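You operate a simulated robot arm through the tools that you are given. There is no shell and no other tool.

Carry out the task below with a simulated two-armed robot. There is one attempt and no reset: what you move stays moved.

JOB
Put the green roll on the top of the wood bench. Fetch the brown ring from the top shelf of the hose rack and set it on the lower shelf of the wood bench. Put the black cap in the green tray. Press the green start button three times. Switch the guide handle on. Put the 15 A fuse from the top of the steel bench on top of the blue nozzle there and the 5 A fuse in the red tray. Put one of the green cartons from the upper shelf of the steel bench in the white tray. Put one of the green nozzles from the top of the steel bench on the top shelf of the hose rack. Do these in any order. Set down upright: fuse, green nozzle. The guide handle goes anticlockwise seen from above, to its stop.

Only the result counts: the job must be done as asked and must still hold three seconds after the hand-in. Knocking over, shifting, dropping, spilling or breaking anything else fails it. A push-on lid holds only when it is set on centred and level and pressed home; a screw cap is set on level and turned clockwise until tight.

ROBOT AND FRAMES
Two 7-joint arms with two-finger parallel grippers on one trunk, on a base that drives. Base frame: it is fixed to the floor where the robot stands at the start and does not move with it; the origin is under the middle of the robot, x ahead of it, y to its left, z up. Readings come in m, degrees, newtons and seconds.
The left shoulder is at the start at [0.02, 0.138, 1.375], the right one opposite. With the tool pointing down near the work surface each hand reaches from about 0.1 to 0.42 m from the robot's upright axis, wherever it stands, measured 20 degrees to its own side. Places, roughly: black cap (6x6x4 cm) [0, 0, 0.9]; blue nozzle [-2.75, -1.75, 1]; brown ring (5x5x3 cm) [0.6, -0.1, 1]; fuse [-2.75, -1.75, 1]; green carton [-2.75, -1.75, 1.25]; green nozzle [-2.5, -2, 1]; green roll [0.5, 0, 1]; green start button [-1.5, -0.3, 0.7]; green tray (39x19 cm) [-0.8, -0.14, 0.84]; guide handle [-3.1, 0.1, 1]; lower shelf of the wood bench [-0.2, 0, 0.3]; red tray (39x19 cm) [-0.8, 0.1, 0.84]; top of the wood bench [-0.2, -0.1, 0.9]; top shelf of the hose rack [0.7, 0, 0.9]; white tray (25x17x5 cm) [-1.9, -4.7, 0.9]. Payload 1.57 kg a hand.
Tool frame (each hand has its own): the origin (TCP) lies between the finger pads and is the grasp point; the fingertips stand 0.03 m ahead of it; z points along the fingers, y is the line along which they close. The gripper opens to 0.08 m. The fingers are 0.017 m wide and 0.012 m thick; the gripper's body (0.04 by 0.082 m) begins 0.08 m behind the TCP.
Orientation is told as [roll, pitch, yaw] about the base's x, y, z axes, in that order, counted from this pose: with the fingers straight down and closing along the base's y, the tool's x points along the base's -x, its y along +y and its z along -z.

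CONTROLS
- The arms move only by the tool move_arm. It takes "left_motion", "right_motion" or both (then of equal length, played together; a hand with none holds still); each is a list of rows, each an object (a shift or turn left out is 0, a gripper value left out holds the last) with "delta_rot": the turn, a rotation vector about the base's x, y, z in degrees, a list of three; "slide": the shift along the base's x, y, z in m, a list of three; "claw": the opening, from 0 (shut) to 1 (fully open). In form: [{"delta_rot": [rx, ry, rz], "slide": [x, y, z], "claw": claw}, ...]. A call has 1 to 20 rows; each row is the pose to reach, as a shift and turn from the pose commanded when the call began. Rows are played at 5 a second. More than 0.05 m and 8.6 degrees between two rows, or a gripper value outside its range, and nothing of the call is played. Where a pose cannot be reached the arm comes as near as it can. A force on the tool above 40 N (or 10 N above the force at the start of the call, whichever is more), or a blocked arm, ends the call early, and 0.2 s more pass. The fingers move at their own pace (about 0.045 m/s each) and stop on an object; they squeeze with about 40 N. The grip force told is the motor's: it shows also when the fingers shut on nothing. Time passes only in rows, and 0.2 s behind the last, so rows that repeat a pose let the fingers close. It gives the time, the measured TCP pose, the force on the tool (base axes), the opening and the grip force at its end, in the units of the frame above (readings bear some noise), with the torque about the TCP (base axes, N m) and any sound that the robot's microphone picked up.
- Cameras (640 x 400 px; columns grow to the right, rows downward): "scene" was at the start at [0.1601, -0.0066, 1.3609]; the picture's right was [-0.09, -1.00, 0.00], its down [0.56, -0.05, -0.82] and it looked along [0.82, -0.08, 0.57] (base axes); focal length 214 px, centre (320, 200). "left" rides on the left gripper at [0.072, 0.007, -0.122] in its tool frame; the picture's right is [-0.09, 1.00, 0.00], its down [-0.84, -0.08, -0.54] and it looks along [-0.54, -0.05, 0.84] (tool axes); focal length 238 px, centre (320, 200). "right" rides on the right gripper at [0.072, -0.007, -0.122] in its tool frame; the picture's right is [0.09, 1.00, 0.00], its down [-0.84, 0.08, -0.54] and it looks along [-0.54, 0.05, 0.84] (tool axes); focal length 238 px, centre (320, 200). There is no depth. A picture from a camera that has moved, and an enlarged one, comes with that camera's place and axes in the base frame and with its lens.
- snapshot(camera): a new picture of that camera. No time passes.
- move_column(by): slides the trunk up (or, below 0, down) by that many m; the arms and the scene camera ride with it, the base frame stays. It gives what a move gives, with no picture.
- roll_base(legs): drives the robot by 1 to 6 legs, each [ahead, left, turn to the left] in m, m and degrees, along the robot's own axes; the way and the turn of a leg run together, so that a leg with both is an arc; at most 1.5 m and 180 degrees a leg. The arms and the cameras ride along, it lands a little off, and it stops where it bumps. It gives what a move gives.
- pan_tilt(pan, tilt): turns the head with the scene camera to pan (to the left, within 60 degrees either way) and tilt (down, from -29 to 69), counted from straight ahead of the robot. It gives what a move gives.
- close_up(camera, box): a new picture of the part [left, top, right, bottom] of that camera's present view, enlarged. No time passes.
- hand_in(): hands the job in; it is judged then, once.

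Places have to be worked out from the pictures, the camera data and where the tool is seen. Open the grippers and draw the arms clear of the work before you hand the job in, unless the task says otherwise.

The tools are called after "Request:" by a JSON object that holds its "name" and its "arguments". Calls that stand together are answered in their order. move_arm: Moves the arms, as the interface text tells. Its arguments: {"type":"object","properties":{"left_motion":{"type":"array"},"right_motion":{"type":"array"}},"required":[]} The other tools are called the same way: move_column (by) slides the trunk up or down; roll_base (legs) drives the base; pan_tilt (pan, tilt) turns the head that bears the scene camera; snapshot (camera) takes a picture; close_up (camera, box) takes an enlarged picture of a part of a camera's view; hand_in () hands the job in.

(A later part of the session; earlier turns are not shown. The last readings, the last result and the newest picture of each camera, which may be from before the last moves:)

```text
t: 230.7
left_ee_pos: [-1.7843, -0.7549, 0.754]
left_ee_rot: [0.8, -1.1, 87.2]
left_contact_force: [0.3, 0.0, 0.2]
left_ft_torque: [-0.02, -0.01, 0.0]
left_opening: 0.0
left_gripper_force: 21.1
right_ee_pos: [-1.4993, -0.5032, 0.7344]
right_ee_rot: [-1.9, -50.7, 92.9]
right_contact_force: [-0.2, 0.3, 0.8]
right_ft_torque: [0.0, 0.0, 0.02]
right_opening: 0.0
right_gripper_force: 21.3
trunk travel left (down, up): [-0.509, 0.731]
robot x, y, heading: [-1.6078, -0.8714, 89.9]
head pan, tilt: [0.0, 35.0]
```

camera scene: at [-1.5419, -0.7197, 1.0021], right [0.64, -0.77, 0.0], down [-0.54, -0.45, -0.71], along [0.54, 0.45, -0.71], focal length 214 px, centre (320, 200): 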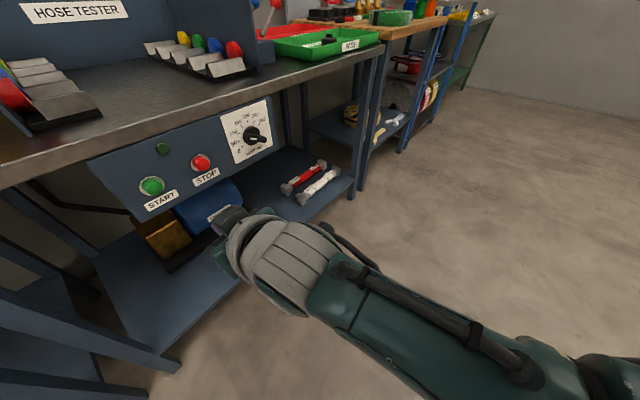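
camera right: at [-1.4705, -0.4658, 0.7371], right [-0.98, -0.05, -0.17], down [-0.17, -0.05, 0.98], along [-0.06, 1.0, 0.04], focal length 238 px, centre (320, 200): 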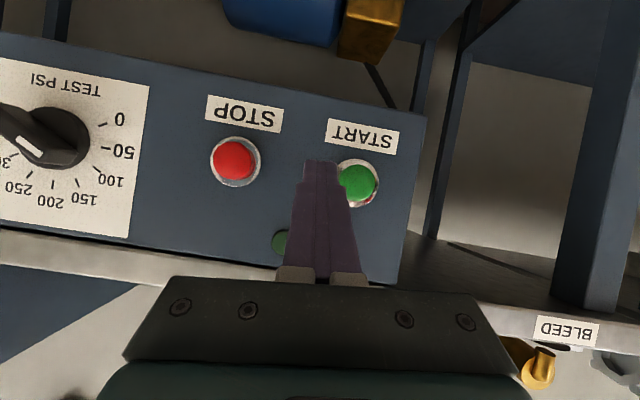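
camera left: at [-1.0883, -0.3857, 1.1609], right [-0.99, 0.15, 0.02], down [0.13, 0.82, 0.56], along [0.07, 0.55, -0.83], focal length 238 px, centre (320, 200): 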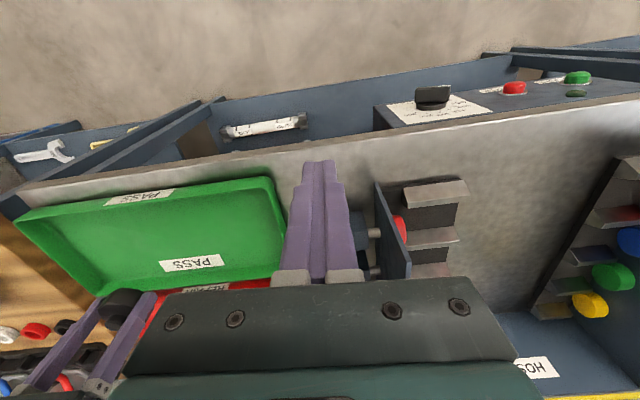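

I align x and height, drive back in, and check before the third press.

Request:
{"name": "move_arm", "arguments": {"right_motion": [{"slide": [-0.005, 0, 0.004]}, {"slide": [-0.009, 0, 0.009]}]}}

Request:
{"name": "roll_base", "arguments": {"legs": [[0.15, 0, 0]]}}

Request:
{"name": "close_up", "arguments": {"camera": "scene", "box": [300, 190, 480, 300]}}

Request:
{"name": "snapshot", "arguments": {"camera": "right"}}

```text
t: 231.3
left_ee_pos: [-1.7845, -0.7561, 0.7554]
left_ee_rot: [0.8, -1.1, 87.2]
left_contact_force: [0.6, 0.8, 0.0]
left_ft_torque: [0.01, -0.04, 0.02]
left_opening: 0.0001
left_gripper_force: 20.9
right_ee_pos: [-1.4972, -0.5015, 0.7408]
right_ee_rot: [-5.3, -50.7, 95.6]
right_contact_force: [-0.1, -0.5, 0.4]
right_ft_torque: [0.01, 0.02, -0.01]
right_opening: 0.0001
right_gripper_force: 21.1
trunk travel left (down, up): [-0.509, 0.731]
robot x, y, heading: [-1.6079, -0.8702, 89.8]
head pan, tilt: [0.0, 35.0]
```

```text
t: 232.7
left_ee_pos: [-1.7848, -0.6006, 0.7544]
left_ee_rot: [0.8, -1.0, 87.2]
left_contact_force: [1.0, 0.8, -0.7]
left_ft_torque: [0.01, -0.02, -0.01]
left_opening: 0.0
left_gripper_force: 21.7
right_ee_pos: [-1.4979, -0.3496, 0.7395]
right_ee_rot: [-5.0, -50.5, 95.8]
right_contact_force: [0.2, -0.1, 0.6]
right_ft_torque: [-0.01, -0.01, 0.0]
right_opening: 0.0
right_gripper_force: 21.2
trunk travel left (down, up): [-0.509, 0.731]
robot x, y, heading: [-1.6039, -0.7177, 89.8]
head pan, tilt: [0.0, 35.0]
```

```text
3.56 times, centred on (390, 245) of scene
camera zoom: at [-1.6034, -0.5298, 1.017], right [1.0, 0.0, 0.0], down [0.0, -0.57, -0.82], along [0.0, 0.82, -0.57], focal length 763 px, centre (71, 40)
```

zoom: 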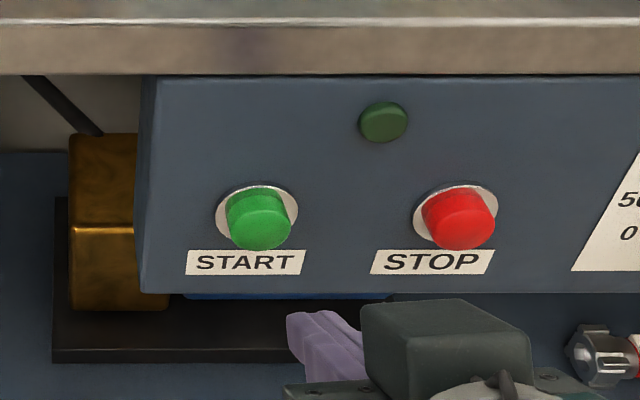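

```text
taken
camera right: at [-1.4878, -0.4898, 0.762], right [-0.99, -0.09, -0.13], down [-0.14, 0.11, 0.98], along [-0.08, 0.99, -0.12], focal length 238 px, centre (320, 200)
```

right: 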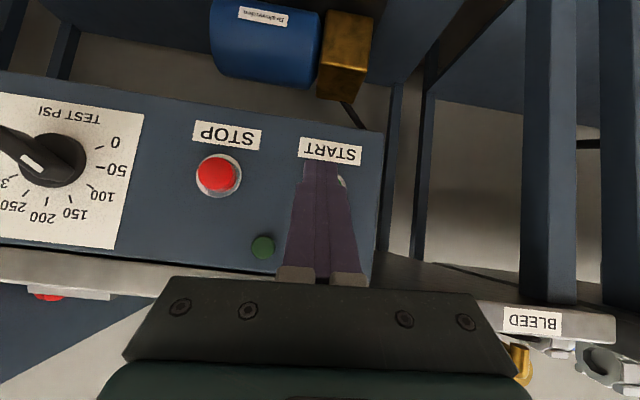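

Sideways arm motion is limited here, so I shift the base 1 cm left instead and then press with a straight arm push.

Request:
{"name": "roll_base", "arguments": {"legs": [[0, 0.011, 0]]}}

Request:
{"name": "move_arm", "arguments": {"right_motion": [{"slide": [0, 0.015, 0.002]}, {"slide": [0, 0.03, 0.002]}, {"slide": [0, 0.036, 0.002]}]}}

Request:
{"name": "snapshot", "arguments": {"camera": "right"}}

Request:
{"name": "close_up", "arguments": {"camera": "scene", "box": [300, 190, 480, 300]}}

```text
t: 233.5
left_ee_pos: [-1.7951, -0.6024, 0.7542]
left_ee_rot: [0.8, -1.1, 87.3]
left_contact_force: [0.1, -0.4, -0.2]
left_ft_torque: [0.02, -0.03, 0.02]
left_opening: 0.0
left_gripper_force: 21.9
right_ee_pos: [-1.5064, -0.3502, 0.7387]
right_ee_rot: [-6.1, -50.4, 96.7]
right_contact_force: [0.0, 0.6, -0.3]
right_ft_torque: [0.0, 0.01, -0.03]
right_opening: 0.0
right_gripper_force: 21.1
trunk travel left (down, up): [-0.509, 0.731]
robot x, y, heading: [-1.6177, -0.7194, 89.5]
head pan, tilt: [0.0, 35.0]
```

```text
t: 234.3
left_ee_pos: [-1.7958, -0.6013, 0.754]
left_ee_rot: [0.8, -1.0, 87.2]
left_contact_force: [-0.7, 0.1, -0.7]
left_ft_torque: [0.0, -0.03, 0.02]
left_opening: 0.0
left_gripper_force: 20.9
right_ee_pos: [-1.5041, -0.3143, 0.7396]
right_ee_rot: [-6.4, -50.5, 96.9]
right_contact_force: [0.7, 0.2, 0.1]
right_ft_torque: [0.01, -0.03, -0.01]
right_opening: 0.0
right_gripper_force: 21.4
trunk travel left (down, up): [-0.509, 0.731]
robot x, y, heading: [-1.6099, -0.7147, 89.9]
head pan, tilt: [0.0, 35.0]
```

```text
taken
camera right: at [-1.4942, -0.4542, 0.7625], right [-0.99, -0.09, -0.14], down [-0.15, 0.11, 0.98], along [-0.08, 0.99, -0.12], focal length 238 px, centre (320, 200)
```

right: 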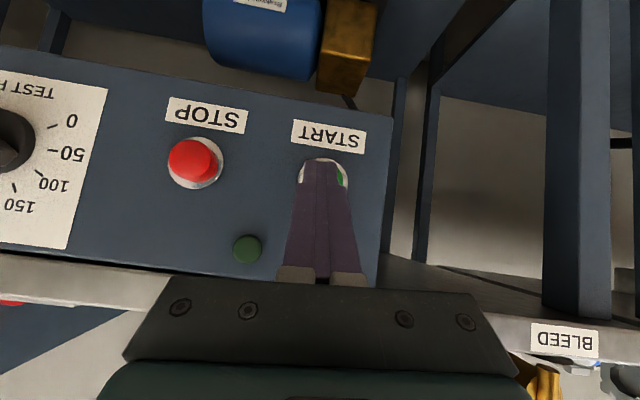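

```text
3.56 times, centred on (390, 245) of scene
camera zoom: at [-1.6146, -0.53, 1.0169], right [1.0, 0.0, 0.0], down [0.0, -0.57, -0.82], along [0.0, 0.82, -0.57], focal length 763 px, centre (71, 40)
```

zoom: 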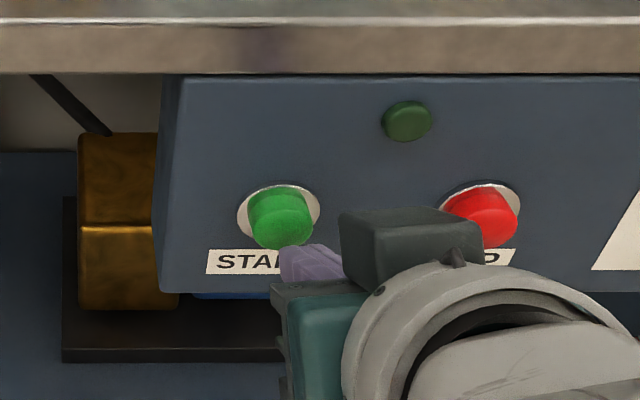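

The finger is right in front of the button. I press the third time.

Request:
{"name": "move_arm", "arguments": {"right_motion": [{"slide": [0, 0.006, 0]}, {"slide": [0, 0.01, 0]}, {"slide": [0, 0.013, 0]}, {"slide": [0, 0.016, 0]}, {"slide": [0, 0.019, 0]}, {"slide": [0, 0.022, 0]}]}}

```text
t: 235.7
left_ee_pos: [-1.7947, -0.6063, 0.7528]
left_ee_rot: [0.7, -0.9, 87.3]
left_contact_force: [-0.1, -0.1, 0.0]
left_ft_torque: [-0.02, 0.0, 0.04]
left_opening: 0.0002
left_gripper_force: 21.5
right_ee_pos: [-1.5055, -0.2984, 0.7366]
right_ee_rot: [-6.3, -49.9, 97.0]
right_contact_force: [0.4, -21.0, 6.6]
right_ft_torque: [-0.11, -0.09, -0.01]
right_opening: 0.0001
right_gripper_force: 21.4
trunk travel left (down, up): [-0.509, 0.731]
robot x, y, heading: [-1.6122, -0.72, 89.8]
head pan, tilt: [0.0, 35.0]
heard: click
```

Third click heard. I retreat with the base straight back.

Request:
{"name": "roll_base", "arguments": {"legs": [[-0.35, 0, 0]]}}

Request:
{"name": "close_up", "arguments": {"camera": "scene", "box": [200, 100, 480, 280]}}

```text
t: 237.9
left_ee_pos: [-1.7965, -0.9446, 0.7553]
left_ee_rot: [0.7, -1.1, 86.9]
left_contact_force: [0.7, 0.5, -0.1]
left_ft_torque: [0.0, 0.02, 0.01]
left_opening: 0.0
left_gripper_force: 21.6
right_ee_pos: [-1.5065, -0.636, 0.739]
right_ee_rot: [-6.4, -50.4, 96.7]
right_contact_force: [-0.3, -0.3, -0.1]
right_ft_torque: [0.01, -0.01, 0.02]
right_opening: 0.0
right_gripper_force: 21.5
trunk travel left (down, up): [-0.509, 0.731]
robot x, y, heading: [-1.6177, -1.0613, 89.3]
head pan, tilt: [0.0, 35.0]
```

```text
2.22 times, centred on (340, 190) of scene
camera zoom: at [-1.6158, -0.8728, 1.0169], right [1.0, -0.01, 0.0], down [0.0, -0.57, -0.82], along [0.01, 0.82, -0.57], focal length 477 px, centre (276, 222)
```

zoom: 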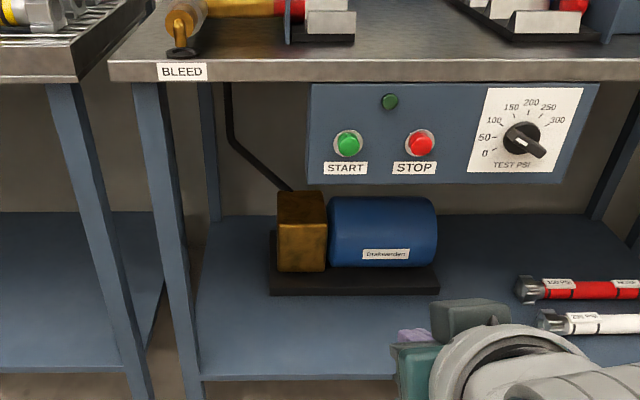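

The panel is unaffected otherwise. I set the right hand upright again, raise the trunk, and drive toward the guide handle area.

Request:
{"name": "move_arm", "arguments": {"right_motion": [{"delta_rot": [-7, -0.8, 0]}, {"delta_rot": [-14, -1.6, 0]}, {"delta_rot": [-21, -2.5, 0]}, {"delta_rot": [-28, -3.3, 0]}, {"delta_rot": [-35, -4.1, 0]}, {"delta_rot": [-42, -4.9, 0]}, {"delta_rot": [-50, -5.9, 0]}]}}

Request:
{"name": "move_column", "arguments": {"by": 0.4}}

Request:
{"name": "roll_base", "arguments": {"legs": [[0, 1.4, 0.5]]}}

Request:
{"name": "snapshot", "arguments": {"camera": "scene"}}

```text
t: 239.5
left_ee_pos: [-1.7966, -0.942, 0.7558]
left_ee_rot: [0.8, -1.2, 86.9]
left_contact_force: [0.5, 0.4, -0.2]
left_ft_torque: [-0.05, 0.03, 0.02]
left_opening: 0.0003
left_gripper_force: 21.2
right_ee_pos: [-1.5059, -0.6334, 0.7391]
right_ee_rot: [-6.3, 0.0, 96.6]
right_contact_force: [-0.1, 0.8, -0.2]
right_ft_torque: [-0.03, 0.0, -0.01]
right_opening: 0.0
right_gripper_force: 20.8
trunk travel left (down, up): [-0.509, 0.731]
robot x, y, heading: [-1.6183, -1.0609, 89.5]
head pan, tilt: [0.0, 35.0]
```

```text
t: 243.3
left_ee_pos: [-1.797, -0.9435, 1.1546]
left_ee_rot: [0.7, -1.1, 86.8]
left_contact_force: [0.8, 0.0, 0.3]
left_ft_torque: [0.0, 0.02, 0.0]
left_opening: 0.0
left_gripper_force: 21.0
right_ee_pos: [-1.5063, -0.6354, 1.1383]
right_ee_rot: [-6.3, 0.1, 96.7]
right_contact_force: [-0.3, 0.5, -0.2]
right_ft_torque: [0.0, 0.03, -0.02]
right_opening: 0.0
right_gripper_force: 21.7
trunk travel left (down, up): [-0.909, 0.331]
robot x, y, heading: [-1.6207, -1.0567, 89.7]
head pan, tilt: [0.0, 35.0]
```

```text
t: 250.3
left_ee_pos: [-3.1925, -0.9517, 1.1548]
left_ee_rot: [0.8, -1.2, 88.3]
left_contact_force: [-0.6, 0.5, 0.0]
left_ft_torque: [-0.01, 0.0, -0.02]
left_opening: 0.0001
left_gripper_force: 21.8
right_ee_pos: [-2.908, -0.637, 1.1381]
right_ee_rot: [-6.3, -0.1, 98.0]
right_contact_force: [-0.2, -0.8, 0.6]
right_ft_torque: [-0.01, 0.03, -0.01]
right_opening: 0.0
right_gripper_force: 21.6
trunk travel left (down, up): [-0.909, 0.331]
robot x, y, heading: [-3.009, -1.0632, 90.5]
head pan, tilt: [0.0, 35.0]
```

```text
taken
camera scene: at [-3.0126, -0.877, 1.4169], right [1.0, 0.01, 0.0], down [0.01, -0.57, -0.82], along [-0.01, 0.82, -0.57], focal length 214 px, centre (320, 200)
```

scene: 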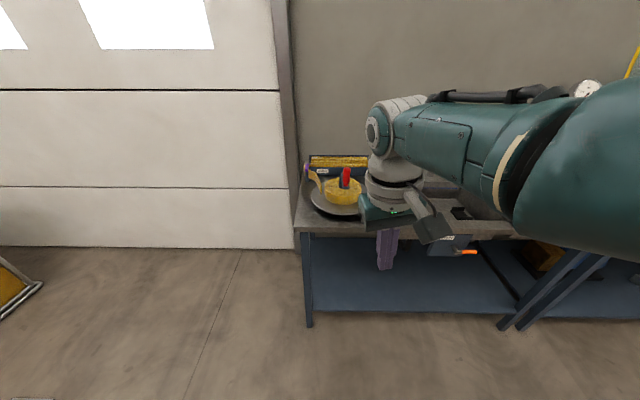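

The red-knobbed handle device stands at the left end of this bench. I retract the right arm (it is near full reach) and straighten it for a clear view.

Request:
{"name": "move_arm", "arguments": {"right_motion": [{"slide": [0.01, -0.04, 0.0], "delta_rot": [-0.2, 1.5, -2]}, {"slide": [0.02, -0.08, 0.0], "delta_rot": [-0.4, 3.1, -4]}, {"slide": [0.03, -0.12, 0.0], "delta_rot": [-0.6, 4.6, -6]}, {"slide": [0.04, -0.16, 0.0], "delta_rot": [-0.9, 6.2, -8]}, {"slide": [0.06, -0.2, 0.0], "delta_rot": [-0.9, 6.2, -8]}]}}

Request:
{"name": "pan_tilt", "arguments": {"pan": 0, "tilt": 30}}

Request:
{"name": "snapshot", "arguments": {"camera": "scene"}}

Request:
{"name": "close_up", "arguments": {"camera": "scene", "box": [280, 130, 480, 260]}}

```text
t: 251.5
left_ee_pos: [-3.1919, -0.9525, 1.1553]
left_ee_rot: [0.8, -1.1, 88.3]
left_contact_force: [-0.8, -0.6, -0.1]
left_ft_torque: [-0.01, 0.0, -0.01]
left_opening: 0.0002
left_gripper_force: 21.5
right_ee_pos: [-2.8495, -0.8363, 1.1374]
right_ee_rot: [-0.1, 0.5, 90.2]
right_contact_force: [0.3, 0.7, -0.5]
right_ft_torque: [-0.04, -0.04, 0.04]
right_opening: 0.0
right_gripper_force: 21.2
trunk travel left (down, up): [-0.909, 0.331]
robot x, y, heading: [-3.0083, -1.0645, 90.9]
head pan, tilt: [0.0, 35.0]
```

```text
t: 252.2
left_ee_pos: [-3.1922, -0.9513, 1.1553]
left_ee_rot: [0.8, -1.2, 88.3]
left_contact_force: [-0.6, 0.1, -0.3]
left_ft_torque: [-0.02, 0.02, 0.0]
left_opening: 0.0002
left_gripper_force: 21.2
right_ee_pos: [-2.8501, -0.8373, 1.1359]
right_ee_rot: [-0.2, 0.5, 89.9]
right_contact_force: [1.0, -0.1, -0.3]
right_ft_torque: [0.0, 0.01, -0.04]
right_opening: 0.0
right_gripper_force: 21.6
trunk travel left (down, up): [-0.909, 0.331]
robot x, y, heading: [-3.0082, -1.0651, 90.7]
head pan, tilt: [0.0, 30.0]
```

```text
taken
camera scene: at [-3.0126, -0.8746, 1.4247], right [1.0, 0.01, 0.0], down [0.01, -0.5, -0.87], along [-0.01, 0.87, -0.5], focal length 214 px, centre (320, 200)
```

scene: 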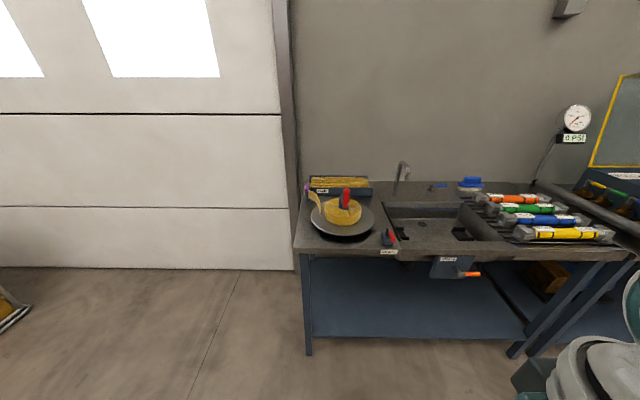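

```text
3.08 times, centred on (380, 195) of scene
camera zoom: at [-3.0126, -0.8746, 1.4247], right [1.0, 0.01, 0.0], down [0.01, -0.5, -0.87], along [-0.01, 0.87, -0.5], focal length 660 px, centre (135, 215)
```

zoom: 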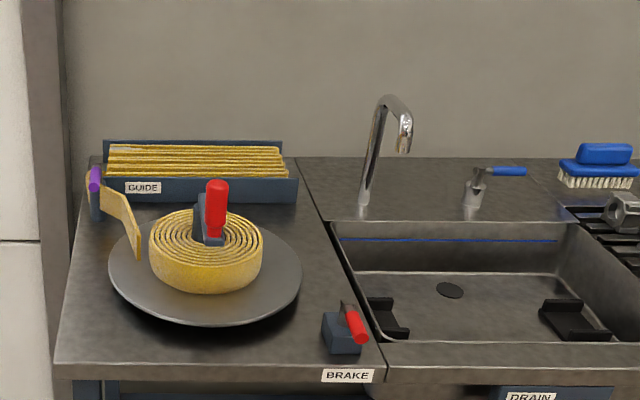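

The "GUIDE" lever is the purple-tipped one at the left rear (≈[-3.09, 0.1, 0.95]). I drive closer to see its shape and state.

Request:
{"name": "roll_base", "arguments": {"legs": [[0.5, 0.05, -0.7]]}}

Request:
{"name": "pan_tilt", "arguments": {"pan": 0, "tilt": 45}}

Request:
{"name": "snapshot", "arguments": {"camera": "scene"}}

Request:
{"name": "close_up", "arguments": {"camera": "scene", "box": [200, 100, 400, 250]}}

Request:
{"name": "snapshot", "arguments": {"camera": "left"}}

```text
t: 255.0
left_ee_pos: [-3.2384, -0.4617, 1.1542]
left_ee_rot: [0.8, -1.0, 86.4]
left_contact_force: [-0.3, -0.2, 0.0]
left_ft_torque: [0.03, -0.03, -0.02]
left_opening: 0.0
left_gripper_force: 21.5
right_ee_pos: [-2.892, -0.3579, 1.1375]
right_ee_rot: [-0.1, 0.5, 88.3]
right_contact_force: [0.1, 0.1, -0.2]
right_ft_torque: [0.0, 0.03, -0.01]
right_opening: 0.0001
right_gripper_force: 21.2
trunk travel left (down, up): [-0.909, 0.331]
robot x, y, heading: [-3.0591, -0.5805, 89.0]
head pan, tilt: [0.0, 30.0]
```

```text
t: 255.8
left_ee_pos: [-3.2386, -0.4626, 1.1545]
left_ee_rot: [0.8, -1.2, 86.5]
left_contact_force: [-0.2, 0.4, 0.0]
left_ft_torque: [0.04, -0.03, 0.01]
left_opening: 0.0
left_gripper_force: 21.4
right_ee_pos: [-2.8931, -0.3591, 1.1364]
right_ee_rot: [-0.1, 0.6, 88.3]
right_contact_force: [-0.8, -0.5, 0.0]
right_ft_torque: [-0.02, -0.01, -0.01]
right_opening: 0.0
right_gripper_force: 21.4
trunk travel left (down, up): [-0.909, 0.331]
robot x, y, heading: [-3.0604, -0.5818, 89.4]
head pan, tilt: [0.0, 45.0]
```

```text
taken
camera scene: at [-3.0564, -0.4004, 1.4022], right [1.0, -0.02, 0.0], down [-0.01, -0.71, -0.71], along [0.01, 0.71, -0.71], focal length 214 px, centre (320, 200)
```

scene: 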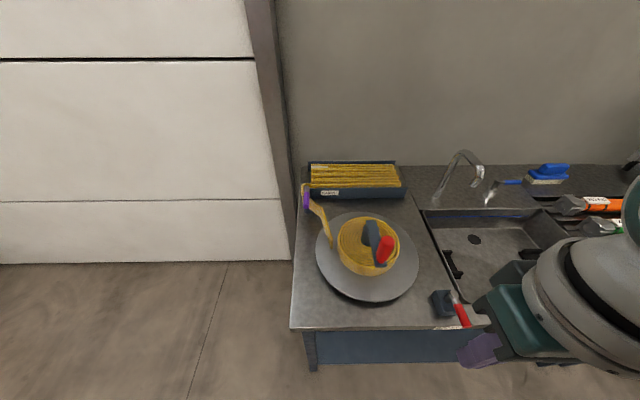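

```text
2.67 times, centred on (300, 175) of scene
camera zoom: at [-3.0564, -0.4004, 1.4022], right [1.0, -0.02, 0.0], down [-0.01, -0.71, -0.71], along [0.01, 0.71, -0.71], focal length 572 px, centre (373, 267)
```

zoom: 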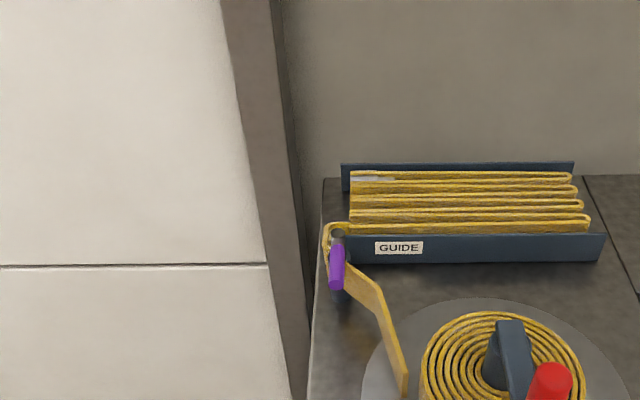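

```text
taken
camera left: at [-3.2468, -0.5351, 1.2758], right [-0.99, 0.15, 0.02], down [0.13, 0.82, 0.56], along [0.07, 0.55, -0.83], focal length 238 px, centre (320, 200)
```

left: 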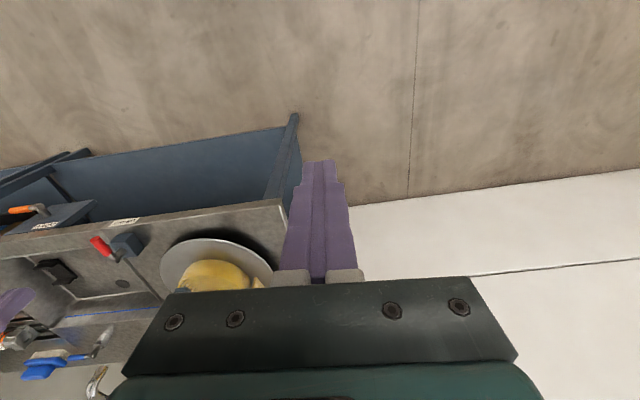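

I raise slightly and move so the right hand camera can look down on the purple handle.

Request:
{"name": "move_column", "arguments": {"by": 0.1}}

Request:
{"name": "roll_base", "arguments": {"legs": [[0, 0.2, 0.6], [0.22, 0, 0]]}}

Request:
{"name": "snapshot", "arguments": {"camera": "right"}}

Request:
{"name": "snapshot", "arguments": {"camera": "scene"}}

```text
t: 257.1
left_ee_pos: [-3.2392, -0.4631, 1.2546]
left_ee_rot: [0.8, -1.1, 86.5]
left_contact_force: [-0.6, -0.6, 0.2]
left_ft_torque: [0.03, -0.01, -0.04]
left_opening: 0.0002
left_gripper_force: 21.4
right_ee_pos: [-2.8923, -0.3572, 1.2368]
right_ee_rot: [-0.2, 0.5, 88.3]
right_contact_force: [0.1, 0.6, 0.0]
right_ft_torque: [-0.03, 0.04, -0.04]
right_opening: 0.0
right_gripper_force: 20.7
trunk travel left (down, up): [-1.009, 0.231]
robot x, y, heading: [-3.0602, -0.5758, 89.0]
head pan, tilt: [0.0, 45.0]
```

```text
t: 260.0
left_ee_pos: [-3.4429, -0.2453, 1.2549]
left_ee_rot: [0.9, -1.0, 86.8]
left_contact_force: [-0.4, 0.5, -0.1]
left_ft_torque: [0.0, 0.01, 0.03]
left_opening: 0.0
left_gripper_force: 20.9
right_ee_pos: [-3.0985, -0.1382, 1.2364]
right_ee_rot: [-0.2, 0.5, 88.7]
right_contact_force: [-0.2, 0.8, -0.4]
right_ft_torque: [-0.02, -0.01, -0.02]
right_opening: 0.0001
right_gripper_force: 21.1
trunk travel left (down, up): [-1.009, 0.231]
robot x, y, heading: [-3.2624, -0.365, 89.5]
head pan, tilt: [0.0, 45.0]
```

```text
taken
camera right: at [-3.0922, -0.2092, 1.3593], right [-1.0, -0.07, 0.0], down [-0.06, 0.84, 0.53], along [-0.04, 0.53, -0.85], focal length 238 px, centre (320, 200)
```

right: 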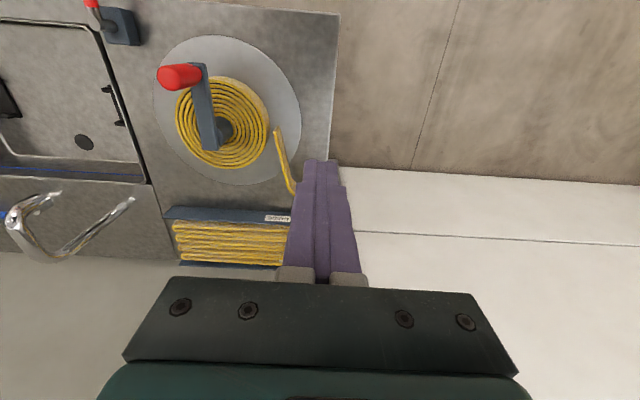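

```text
taken
camera scene: at [-3.2616, -0.1816, 1.5021], right [1.0, -0.01, 0.0], down [-0.01, -0.71, -0.71], along [0.01, 0.71, -0.71], focal length 214 px, centre (320, 200)
```

scene: 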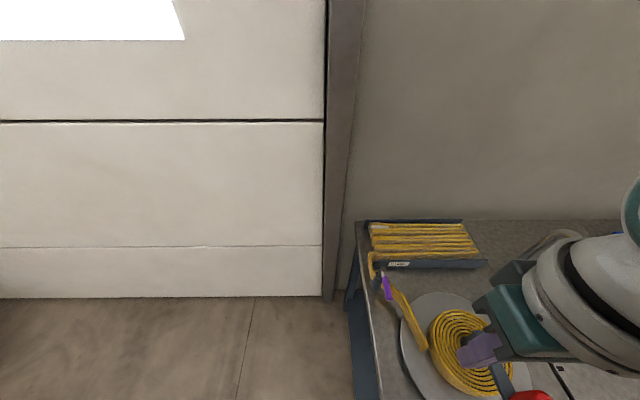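

I open the right gripper so its fingers don't hide the handle and zoom in.

Request:
{"name": "move_arm", "arguments": {"right_motion": [{"claw": 1}, {"claw": 1}, {"claw": 1}, {"claw": 1}, {"claw": 1}]}}

Request:
{"name": "close_up", "arguments": {"camera": "right", "box": [230, 100, 390, 240]}}

Request:
{"name": "close_up", "arguments": {"camera": "scene", "box": [340, 220, 480, 340]}}

```text
t: 261.2
left_ee_pos: [-3.4423, -0.245, 1.2553]
left_ee_rot: [0.8, -1.1, 86.9]
left_contact_force: [1.0, 0.4, 0.3]
left_ft_torque: [0.0, 0.04, 0.02]
left_opening: 0.0
left_gripper_force: 21.2
right_ee_pos: [-3.0967, -0.138, 1.236]
right_ee_rot: [-0.1, 0.5, 88.7]
right_contact_force: [-0.9, -0.7, -0.7]
right_ft_torque: [-0.01, -0.01, 0.02]
right_opening: 0.08
right_gripper_force: 0.0
trunk travel left (down, up): [-1.009, 0.231]
robot x, y, heading: [-3.2632, -0.3662, 89.8]
head pan, tilt: [0.0, 45.0]
```

```text
2.86 times, centred on (310, 170) of right
camera zoom: at [-3.0922, -0.2092, 1.3593], right [-1.0, -0.07, 0.0], down [-0.06, 0.84, 0.53], along [-0.04, 0.53, -0.85], focal length 681 px, centre (349, 286)
```

zoom: 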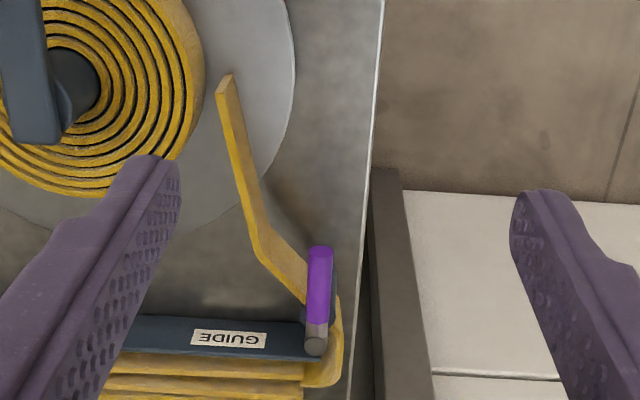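

```text
3.33 times, centred on (410, 280) of scene
camera zoom: at [-3.2616, -0.1816, 1.5021], right [1.0, -0.01, 0.0], down [-0.01, -0.71, -0.71], along [0.01, 0.71, -0.71], focal length 715 px, centre (20, -67)
```

zoom: 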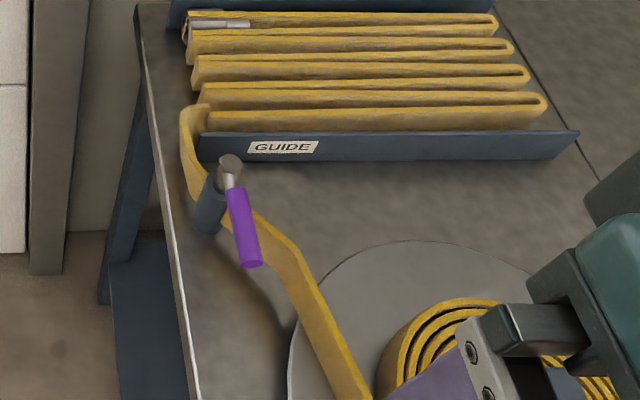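

The guide lever pivots at about [-3.090, 0.090, 0.965] with the purple grip pointing toward -y (tip y≈0.014). I move closer and lower, then bring closed fingers beside the grip's left side to push it anticlockwise.

Request:
{"name": "move_arm", "arguments": {"right_motion": [{"claw": 0}, {"claw": 0}, {"claw": 0}, {"claw": 0}]}}

Request:
{"name": "roll_base", "arguments": {"legs": [[0.1, 0, 0.4]]}}

Request:
{"name": "move_column", "arguments": {"by": -0.17}}

Request:
{"name": "snapshot", "arguments": {"camera": "scene"}}

Request:
{"name": "snapshot", "arguments": {"camera": "right"}}

```text
t: 262.2
left_ee_pos: [-3.4425, -0.2455, 1.2543]
left_ee_rot: [0.9, -1.1, 86.9]
left_contact_force: [0.2, 0.7, 0.6]
left_ft_torque: [-0.01, 0.0, 0.0]
left_opening: 0.0
left_gripper_force: 20.7
right_ee_pos: [-3.0993, -0.1385, 1.2366]
right_ee_rot: [-0.1, 0.6, 88.7]
right_contact_force: [-0.2, -0.8, -0.4]
right_ft_torque: [-0.01, -0.01, 0.0]
right_opening: 0.0
right_gripper_force: 5.0
trunk travel left (down, up): [-1.009, 0.231]
robot x, y, heading: [-3.2606, -0.3605, 89.5]
head pan, tilt: [0.0, 45.0]
```

```text
t: 263.4
left_ee_pos: [-3.4425, -0.1452, 1.255]
left_ee_rot: [0.8, -1.0, 87.3]
left_contact_force: [0.3, 0.0, 0.2]
left_ft_torque: [0.01, 0.0, -0.01]
left_opening: 0.0
left_gripper_force: 21.1
right_ee_pos: [-3.0995, -0.035, 1.2368]
right_ee_rot: [-0.1, 0.5, 89.0]
right_contact_force: [0.6, -0.3, -0.3]
right_ft_torque: [-0.04, 0.0, -0.01]
right_opening: 0.0
right_gripper_force: 21.4
trunk travel left (down, up): [-1.009, 0.231]
robot x, y, heading: [-3.2653, -0.2574, 89.8]
head pan, tilt: [0.0, 45.0]
```

```text
t: 265.3
left_ee_pos: [-3.4426, -0.1459, 1.0853]
left_ee_rot: [0.8, -1.1, 87.2]
left_contact_force: [0.7, -0.7, -1.1]
left_ft_torque: [0.04, -0.01, 0.03]
left_opening: 0.0
left_gripper_force: 20.8
right_ee_pos: [-3.0977, -0.0355, 1.0673]
right_ee_rot: [-0.1, 0.5, 89.0]
right_contact_force: [0.5, 0.1, 0.2]
right_ft_torque: [0.03, 0.01, -0.02]
right_opening: 0.0001
right_gripper_force: 21.5
trunk travel left (down, up): [-0.839, 0.401]
robot x, y, heading: [-3.262, -0.26, 89.8]
head pan, tilt: [0.0, 45.0]
```

```text
taken
camera scene: at [-3.2622, -0.08, 1.3322], right [1.0, 0.0, 0.0], down [0.0, -0.71, -0.71], along [0.0, 0.71, -0.71], focal length 214 px, centre (320, 200)
```

scene: 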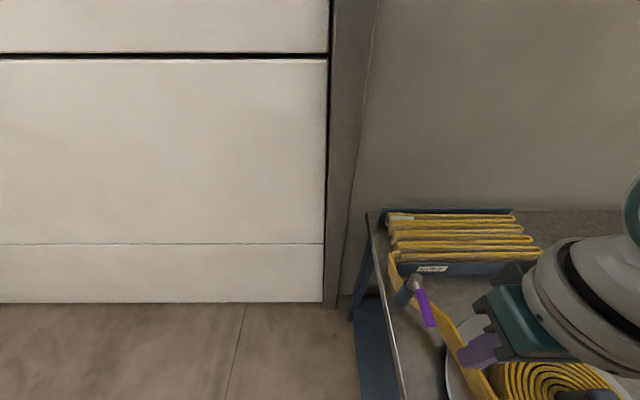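

```text
taken
camera right: at [-3.0926, -0.1066, 1.1893], right [-1.0, -0.08, 0.0], down [-0.06, 0.84, 0.53], along [-0.04, 0.53, -0.85], focal length 238 px, centre (320, 200)
```

right: 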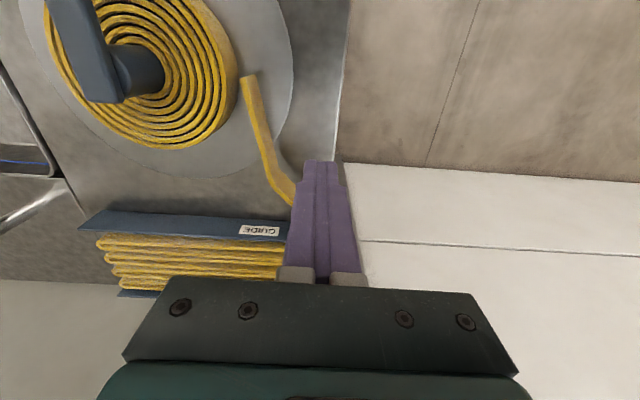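

I move the closed fingers to the left side of the grip at a safe height and check.

Request:
{"name": "move_arm", "arguments": {"right_motion": [{"slide": [-0.014, 0.023, 0]}, {"slide": [-0.028, 0.046, 0]}, {"slide": [-0.03, 0.069, 0]}, {"slide": [-0.03, 0.069, -0.03]}]}}

Request:
{"name": "close_up", "arguments": {"camera": "scene", "box": [360, 210, 540, 350]}}

Request:
{"name": "snapshot", "arguments": {"camera": "right"}}

```text
t: 266.3
left_ee_pos: [-3.4432, -0.1457, 1.0842]
left_ee_rot: [0.7, -1.1, 87.2]
left_contact_force: [0.0, 0.7, 0.9]
left_ft_torque: [0.0, -0.03, 0.01]
left_opening: 0.0
left_gripper_force: 21.3
right_ee_pos: [-3.1288, 0.0344, 1.0387]
right_ee_rot: [0.0, 0.4, 89.0]
right_contact_force: [-0.1, -0.2, -0.5]
right_ft_torque: [-0.01, -0.01, 0.01]
right_opening: 0.0
right_gripper_force: 21.6
trunk travel left (down, up): [-0.839, 0.401]
robot x, y, heading: [-3.2638, -0.2621, 89.8]
head pan, tilt: [0.0, 45.0]
```

```text
2.86 times, centred on (450, 280) of scene
camera zoom: at [-3.2622, -0.08, 1.3321], right [1.0, 0.0, 0.0], down [0.0, -0.71, -0.71], along [0.0, 0.71, -0.71], focal length 613 px, centre (-51, -29)
```

zoom: 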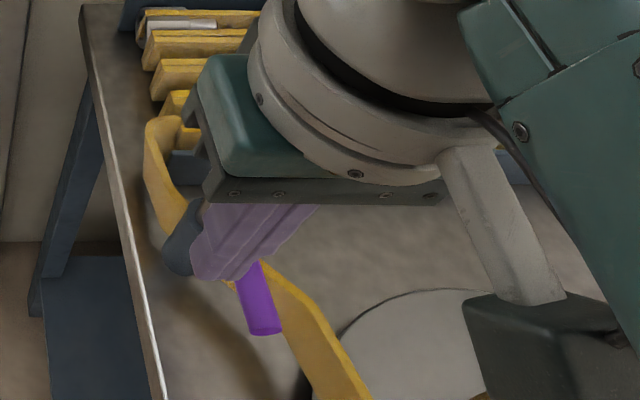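

```text
taken
camera right: at [-3.1234, -0.0364, 1.1606], right [-1.0, -0.08, 0.0], down [-0.06, 0.84, 0.53], along [-0.04, 0.53, -0.85], focal length 238 px, centre (320, 200)
```

right: 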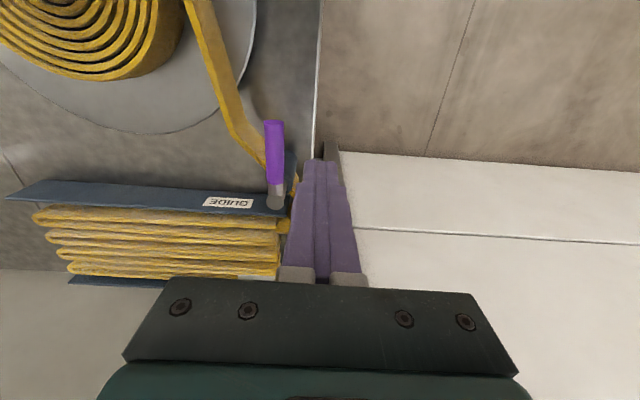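

Finger is ~2 cm left of the grip. I descend to z≈0.987 (tips just above the hose band) and push along the first part of the arc.

Request:
{"name": "move_arm", "arguments": {"right_motion": [{"slide": [0, -0.002, -0.025]}, {"slide": [0, -0.002, -0.052]}, {"slide": [0.01, -0.002, -0.052]}, {"slide": [0.018, -0.002, -0.052]}, {"slide": [0.026, -0.003, -0.052]}, {"slide": [0.034, -0.004, -0.052]}]}}

Request:
{"name": "snapshot", "arguments": {"camera": "right"}}

Request:
{"name": "close_up", "arguments": {"camera": "scene", "box": [360, 210, 540, 350]}}

```text
t: 267.7
left_ee_pos: [-3.4415, -0.1441, 1.0845]
left_ee_rot: [0.8, -1.1, 87.3]
left_contact_force: [-0.4, 1.5, -1.2]
left_ft_torque: [0.01, 0.01, -0.02]
left_opening: 0.0
left_gripper_force: 21.6
right_ee_pos: [-3.0947, 0.028, 0.9829]
right_ee_rot: [-0.1, 0.5, 89.0]
right_contact_force: [-1.2, 0.8, 0.0]
right_ft_torque: [0.02, 0.02, 0.0]
right_opening: 0.0003
right_gripper_force: 21.4
trunk travel left (down, up): [-0.839, 0.401]
robot x, y, heading: [-3.2647, -0.2596, 89.6]
head pan, tilt: [0.0, 45.0]
```

```text
taken
camera right: at [-3.0888, -0.0417, 1.1064], right [-1.0, -0.07, 0.0], down [-0.06, 0.84, 0.53], along [-0.04, 0.53, -0.85], focal length 238 px, centre (320, 200)
```

right: 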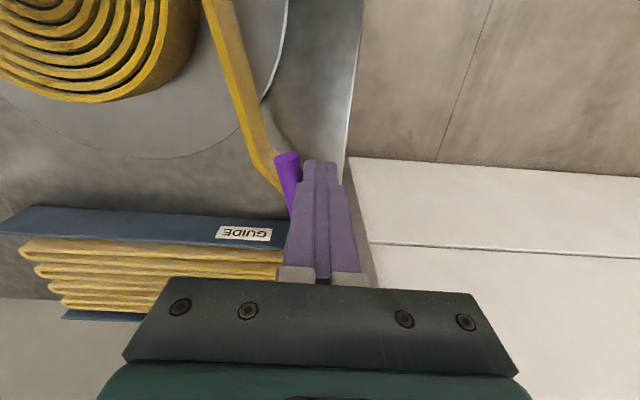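

```text
2.86 times, centred on (450, 280) of scene
camera zoom: at [-3.2623, -0.0799, 1.3321], right [1.0, 0.0, 0.0], down [0.0, -0.71, -0.71], along [0.0, 0.71, -0.71], focal length 613 px, centre (-51, -29)
```

zoom: 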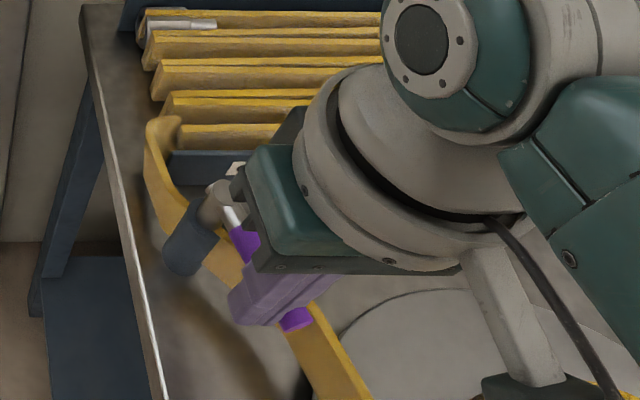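

The handle turns easily. I continue along the arc toward 90°.

Request:
{"name": "move_arm", "arguments": {"right_motion": [{"slide": [0.0147, 0.001, 0]}, {"slide": [0.03, 0.0054, 0]}, {"slide": [0.044, 0.014, 0]}, {"slide": [0.055, 0.0257, 0]}]}}

Request:
{"name": "snapshot", "arguments": {"camera": "right"}}

```text
t: 268.7
left_ee_pos: [-3.4421, -0.1456, 1.0833]
left_ee_rot: [0.8, -1.2, 87.2]
left_contact_force: [0.4, -0.5, -0.2]
left_ft_torque: [0.0, -0.01, -0.01]
left_opening: 0.0003
left_gripper_force: 21.0
right_ee_pos: [-3.0402, 0.0561, 0.9847]
right_ee_rot: [-0.1, 0.5, 88.9]
right_contact_force: [0.0, -0.2, 0.8]
right_ft_torque: [0.0, 0.01, 0.02]
right_opening: 0.0001
right_gripper_force: 21.2
trunk travel left (down, up): [-0.839, 0.401]
robot x, y, heading: [-3.2626, -0.2613, 89.8]
head pan, tilt: [0.0, 45.0]
```

```text
taken
camera right: at [-3.0336, -0.0151, 1.1073], right [-1.0, -0.08, 0.0], down [-0.06, 0.84, 0.53], along [-0.04, 0.53, -0.85], focal length 238 px, centre (320, 200)
```

right: 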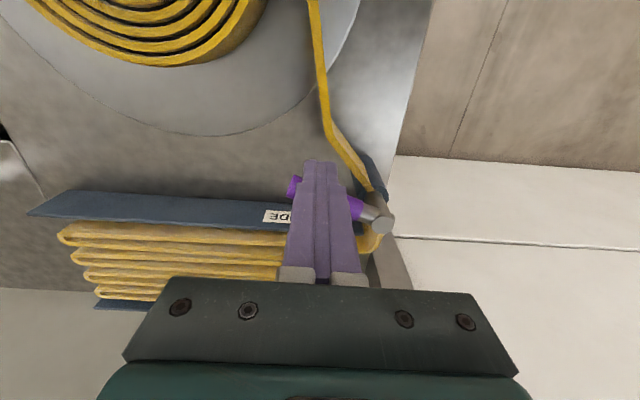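

The handle is at roughly 70°. I continue in small steps, watching for the stop.

Request:
{"name": "move_arm", "arguments": {"right_motion": [{"slide": [0.004, 0.006, 0]}, {"slide": [0.008, 0.012, 0]}, {"slide": [0.01, 0.017, 0]}]}}

Request:
{"name": "snapshot", "arguments": {"camera": "right"}}

```text
t: 269.5
left_ee_pos: [-3.4436, -0.1458, 1.0845]
left_ee_rot: [0.8, -1.1, 87.2]
left_contact_force: [0.3, 0.7, -0.4]
left_ft_torque: [-0.02, 0.03, 0.02]
left_opening: 0.0002
left_gripper_force: 21.2
right_ee_pos: [-3.0279, 0.0712, 0.9829]
right_ee_rot: [-0.2, 0.5, 89.0]
right_contact_force: [0.0, 0.4, -0.5]
right_ft_torque: [-0.01, 0.01, 0.01]
right_opening: 0.0
right_gripper_force: 21.0
trunk travel left (down, up): [-0.839, 0.401]
robot x, y, heading: [-3.2627, -0.2587, 90.1]
head pan, tilt: [0.0, 45.0]
```

```text
taken
camera right: at [-3.0231, 0.0015, 1.1072], right [-1.0, -0.08, 0.0], down [-0.06, 0.84, 0.53], along [-0.04, 0.53, -0.85], focal length 238 px, centre (320, 200)
```

right: 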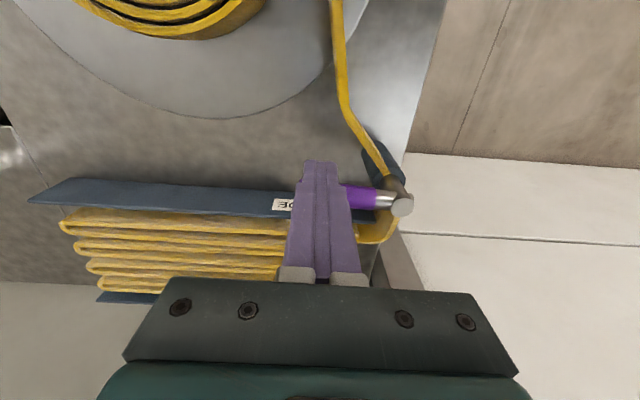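

Close to 90° and still free. I keep pushing in small steps.

Request:
{"name": "move_arm", "arguments": {"right_motion": [{"slide": [0.001, 0.004, 0]}, {"slide": [0.002, 0.008, 0]}, {"slide": [0.002, 0.012, 0]}, {"slide": [0.002, 0.016, 0]}]}}

Request:
{"name": "snapshot", "arguments": {"camera": "right"}}

```text
t: 270.5
left_ee_pos: [-3.4425, -0.15, 1.0839]
left_ee_rot: [0.7, -0.8, 87.2]
left_contact_force: [-0.2, -0.3, 0.2]
left_ft_torque: [0.0, 0.01, 0.02]
left_opening: 0.0
left_gripper_force: 21.3
right_ee_pos: [-3.0272, 0.0771, 0.9808]
right_ee_rot: [-0.1, 2.1, 89.1]
right_contact_force: [0.0, -36.1, 11.0]
right_ft_torque: [-0.77, 0.2, 0.01]
right_opening: 0.0002
right_gripper_force: 21.3
trunk travel left (down, up): [-0.839, 0.401]
robot x, y, heading: [-3.2609, -0.262, 89.8]
head pan, tilt: [0.0, 45.0]
```

```text
taken
camera right: at [-3.0207, 0.0103, 1.1058], right [-1.0, -0.07, 0.0], down [-0.06, 0.86, 0.51], along [-0.04, 0.51, -0.86], focal length 238 px, centre (320, 200)
```

right: 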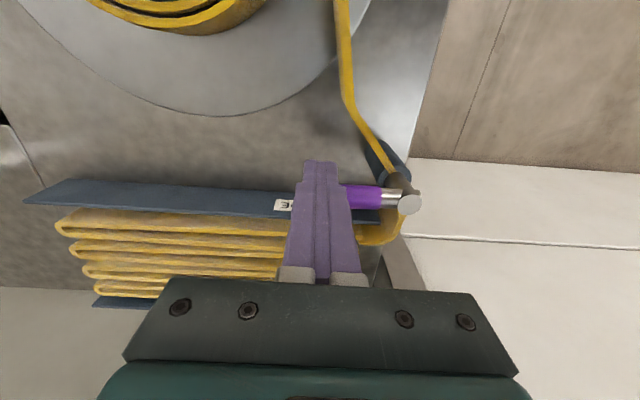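

The force rose sharply (36 N) with the handle pointing along +x: it is at its stop. I back off, lift, and verify.

Request:
{"name": "move_arm", "arguments": {"right_motion": [{"slide": [0, -0.01, 0]}, {"slide": [0, -0.025, 0]}, {"slide": [0, -0.025, 0.04]}, {"slide": [0, -0.03, 0.08]}, {"slide": [0.02, -0.05, 0.11]}]}}

Request:
{"name": "snapshot", "arguments": {"camera": "right"}}

```text
t: 271.7
left_ee_pos: [-3.4423, -0.1452, 1.0847]
left_ee_rot: [0.9, -1.1, 87.3]
left_contact_force: [0.4, -0.8, -0.1]
left_ft_torque: [-0.02, 0.02, -0.01]
left_opening: 0.0001
left_gripper_force: 21.5
right_ee_pos: [-3.0089, 0.0385, 1.0965]
right_ee_rot: [-0.1, 0.5, 89.0]
right_contact_force: [0.6, 0.0, 0.3]
right_ft_torque: [-0.01, -0.01, 0.04]
right_opening: 0.0
right_gripper_force: 21.2
trunk travel left (down, up): [-0.839, 0.401]
robot x, y, heading: [-3.2615, -0.2582, 89.7]
head pan, tilt: [0.0, 45.0]
```

```text
taken
camera right: at [-3.0027, -0.0323, 1.2196], right [-1.0, -0.08, 0.0], down [-0.06, 0.84, 0.53], along [-0.04, 0.53, -0.85], focal length 238 px, centre (320, 200)
```

right: 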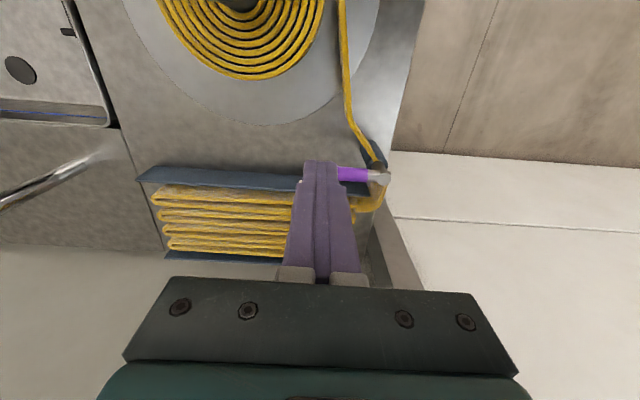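

The guide handle stays at its stop. I raise the trunk and drive around the east end of the steel bench to its open (-y) side.

Request:
{"name": "move_column", "arguments": {"by": 0.4}}

Request:
{"name": "roll_base", "arguments": {"legs": [[-0.7, 0, 0.3]]}}

Request:
{"name": "close_up", "arguments": {"camera": "scene", "box": [280, 150, 480, 290]}}

Request:
{"name": "roll_base", "arguments": {"legs": [[0, -1.45, 0], [-1.0, 0, 0]]}}

Request:
{"name": "pan_tilt", "arguments": {"pan": 50, "tilt": 35}}

Request:
{"name": "snapshot", "arguments": {"camera": "scene"}}

```text
t: 275.5
left_ee_pos: [-3.442, -0.1456, 1.484]
left_ee_rot: [0.8, -1.1, 87.3]
left_contact_force: [-0.2, -0.2, 0.0]
left_ft_torque: [0.0, 0.0, 0.0]
left_opening: 0.0
left_gripper_force: 20.8
right_ee_pos: [-3.0083, 0.0376, 1.4973]
right_ee_rot: [-0.1, 0.5, 89.0]
right_contact_force: [-0.7, 0.4, -0.1]
right_ft_torque: [0.0, -0.03, 0.03]
right_opening: 0.0002
right_gripper_force: 21.2
trunk travel left (down, up): [-1.239, 0.001]
robot x, y, heading: [-3.264, -0.2649, 89.7]
head pan, tilt: [0.0, 45.0]
```

```text
t: 279.4
left_ee_pos: [-3.4387, -0.8595, 1.4851]
left_ee_rot: [0.7, -1.1, 88.7]
left_contact_force: [-0.7, -0.4, 0.8]
left_ft_torque: [0.0, -0.03, 0.0]
left_opening: 0.0
left_gripper_force: 21.8
right_ee_pos: [-3.0093, -0.6646, 1.497]
right_ee_rot: [0.0, 0.5, 90.4]
right_contact_force: [0.0, -0.4, 0.0]
right_ft_torque: [0.0, -0.02, 0.01]
right_opening: 0.0002
right_gripper_force: 21.3
trunk travel left (down, up): [-1.239, 0.001]
robot x, y, heading: [-3.2565, -0.9702, 91.1]
head pan, tilt: [0.0, 45.0]
```

```text
2.86 times, centred on (380, 220) of scene
camera zoom: at [-3.26, -0.7899, 1.7321], right [1.0, 0.02, 0.0], down [0.01, -0.71, -0.71], along [-0.01, 0.71, -0.71], focal length 613 px, centre (149, 143)
```

zoom: 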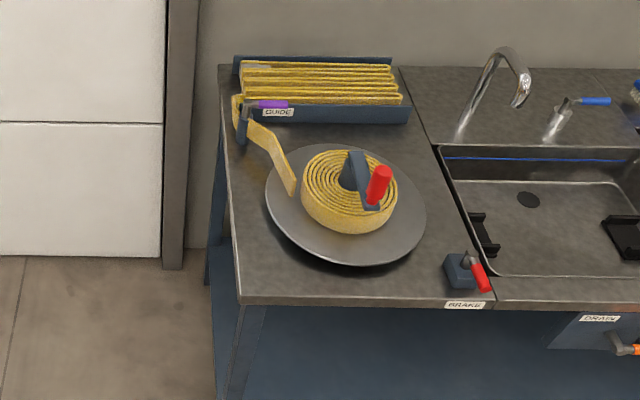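

```text
t: 291.1
left_ee_pos: [-2.0181, -1.8116, 1.4851]
left_ee_rot: [0.8, -1.1, 88.1]
left_contact_force: [0.3, 0.7, 0.0]
left_ft_torque: [0.02, 0.01, 0.02]
left_opening: 0.0
left_gripper_force: 20.9
right_ee_pos: [-1.5868, -1.6225, 1.4959]
right_ee_rot: [0.0, 0.5, 89.9]
right_contact_force: [-0.3, 0.4, 0.3]
right_ft_torque: [-0.02, 0.01, -0.01]
right_opening: 0.0001
right_gripper_force: 21.2
trunk travel left (down, up): [-1.239, 0.001]
robot x, y, heading: [-1.8386, -1.924, 90.6]
head pan, tilt: [0.0, 45.0]
```

```text
t: 292.3
left_ee_pos: [-2.0184, -1.8125, 1.4845]
left_ee_rot: [0.8, -1.1, 88.1]
left_contact_force: [-0.6, 0.2, 0.2]
left_ft_torque: [0.03, -0.01, -0.01]
left_opening: 0.0001
left_gripper_force: 21.9
right_ee_pos: [-1.5881, -1.622, 1.4952]
right_ee_rot: [-0.1, 0.6, 89.9]
right_contact_force: [-0.3, 0.6, 0.4]
right_ft_torque: [0.0, -0.02, 0.0]
right_opening: 0.0
right_gripper_force: 21.9
trunk travel left (down, up): [-1.239, 0.001]
robot x, y, heading: [-1.8377, -1.9241, 90.7]
head pan, tilt: [50.0, 35.0]
```

```text
taken
camera scene: at [-1.9063, -1.7697, 1.7469], right [0.63, 0.77, 0.0], down [0.44, -0.36, -0.82], along [-0.63, 0.52, -0.57], focal length 214 px, centre (320, 200)
```

scene: 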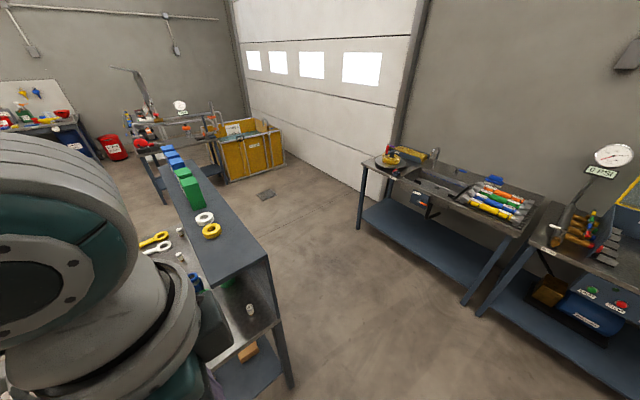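

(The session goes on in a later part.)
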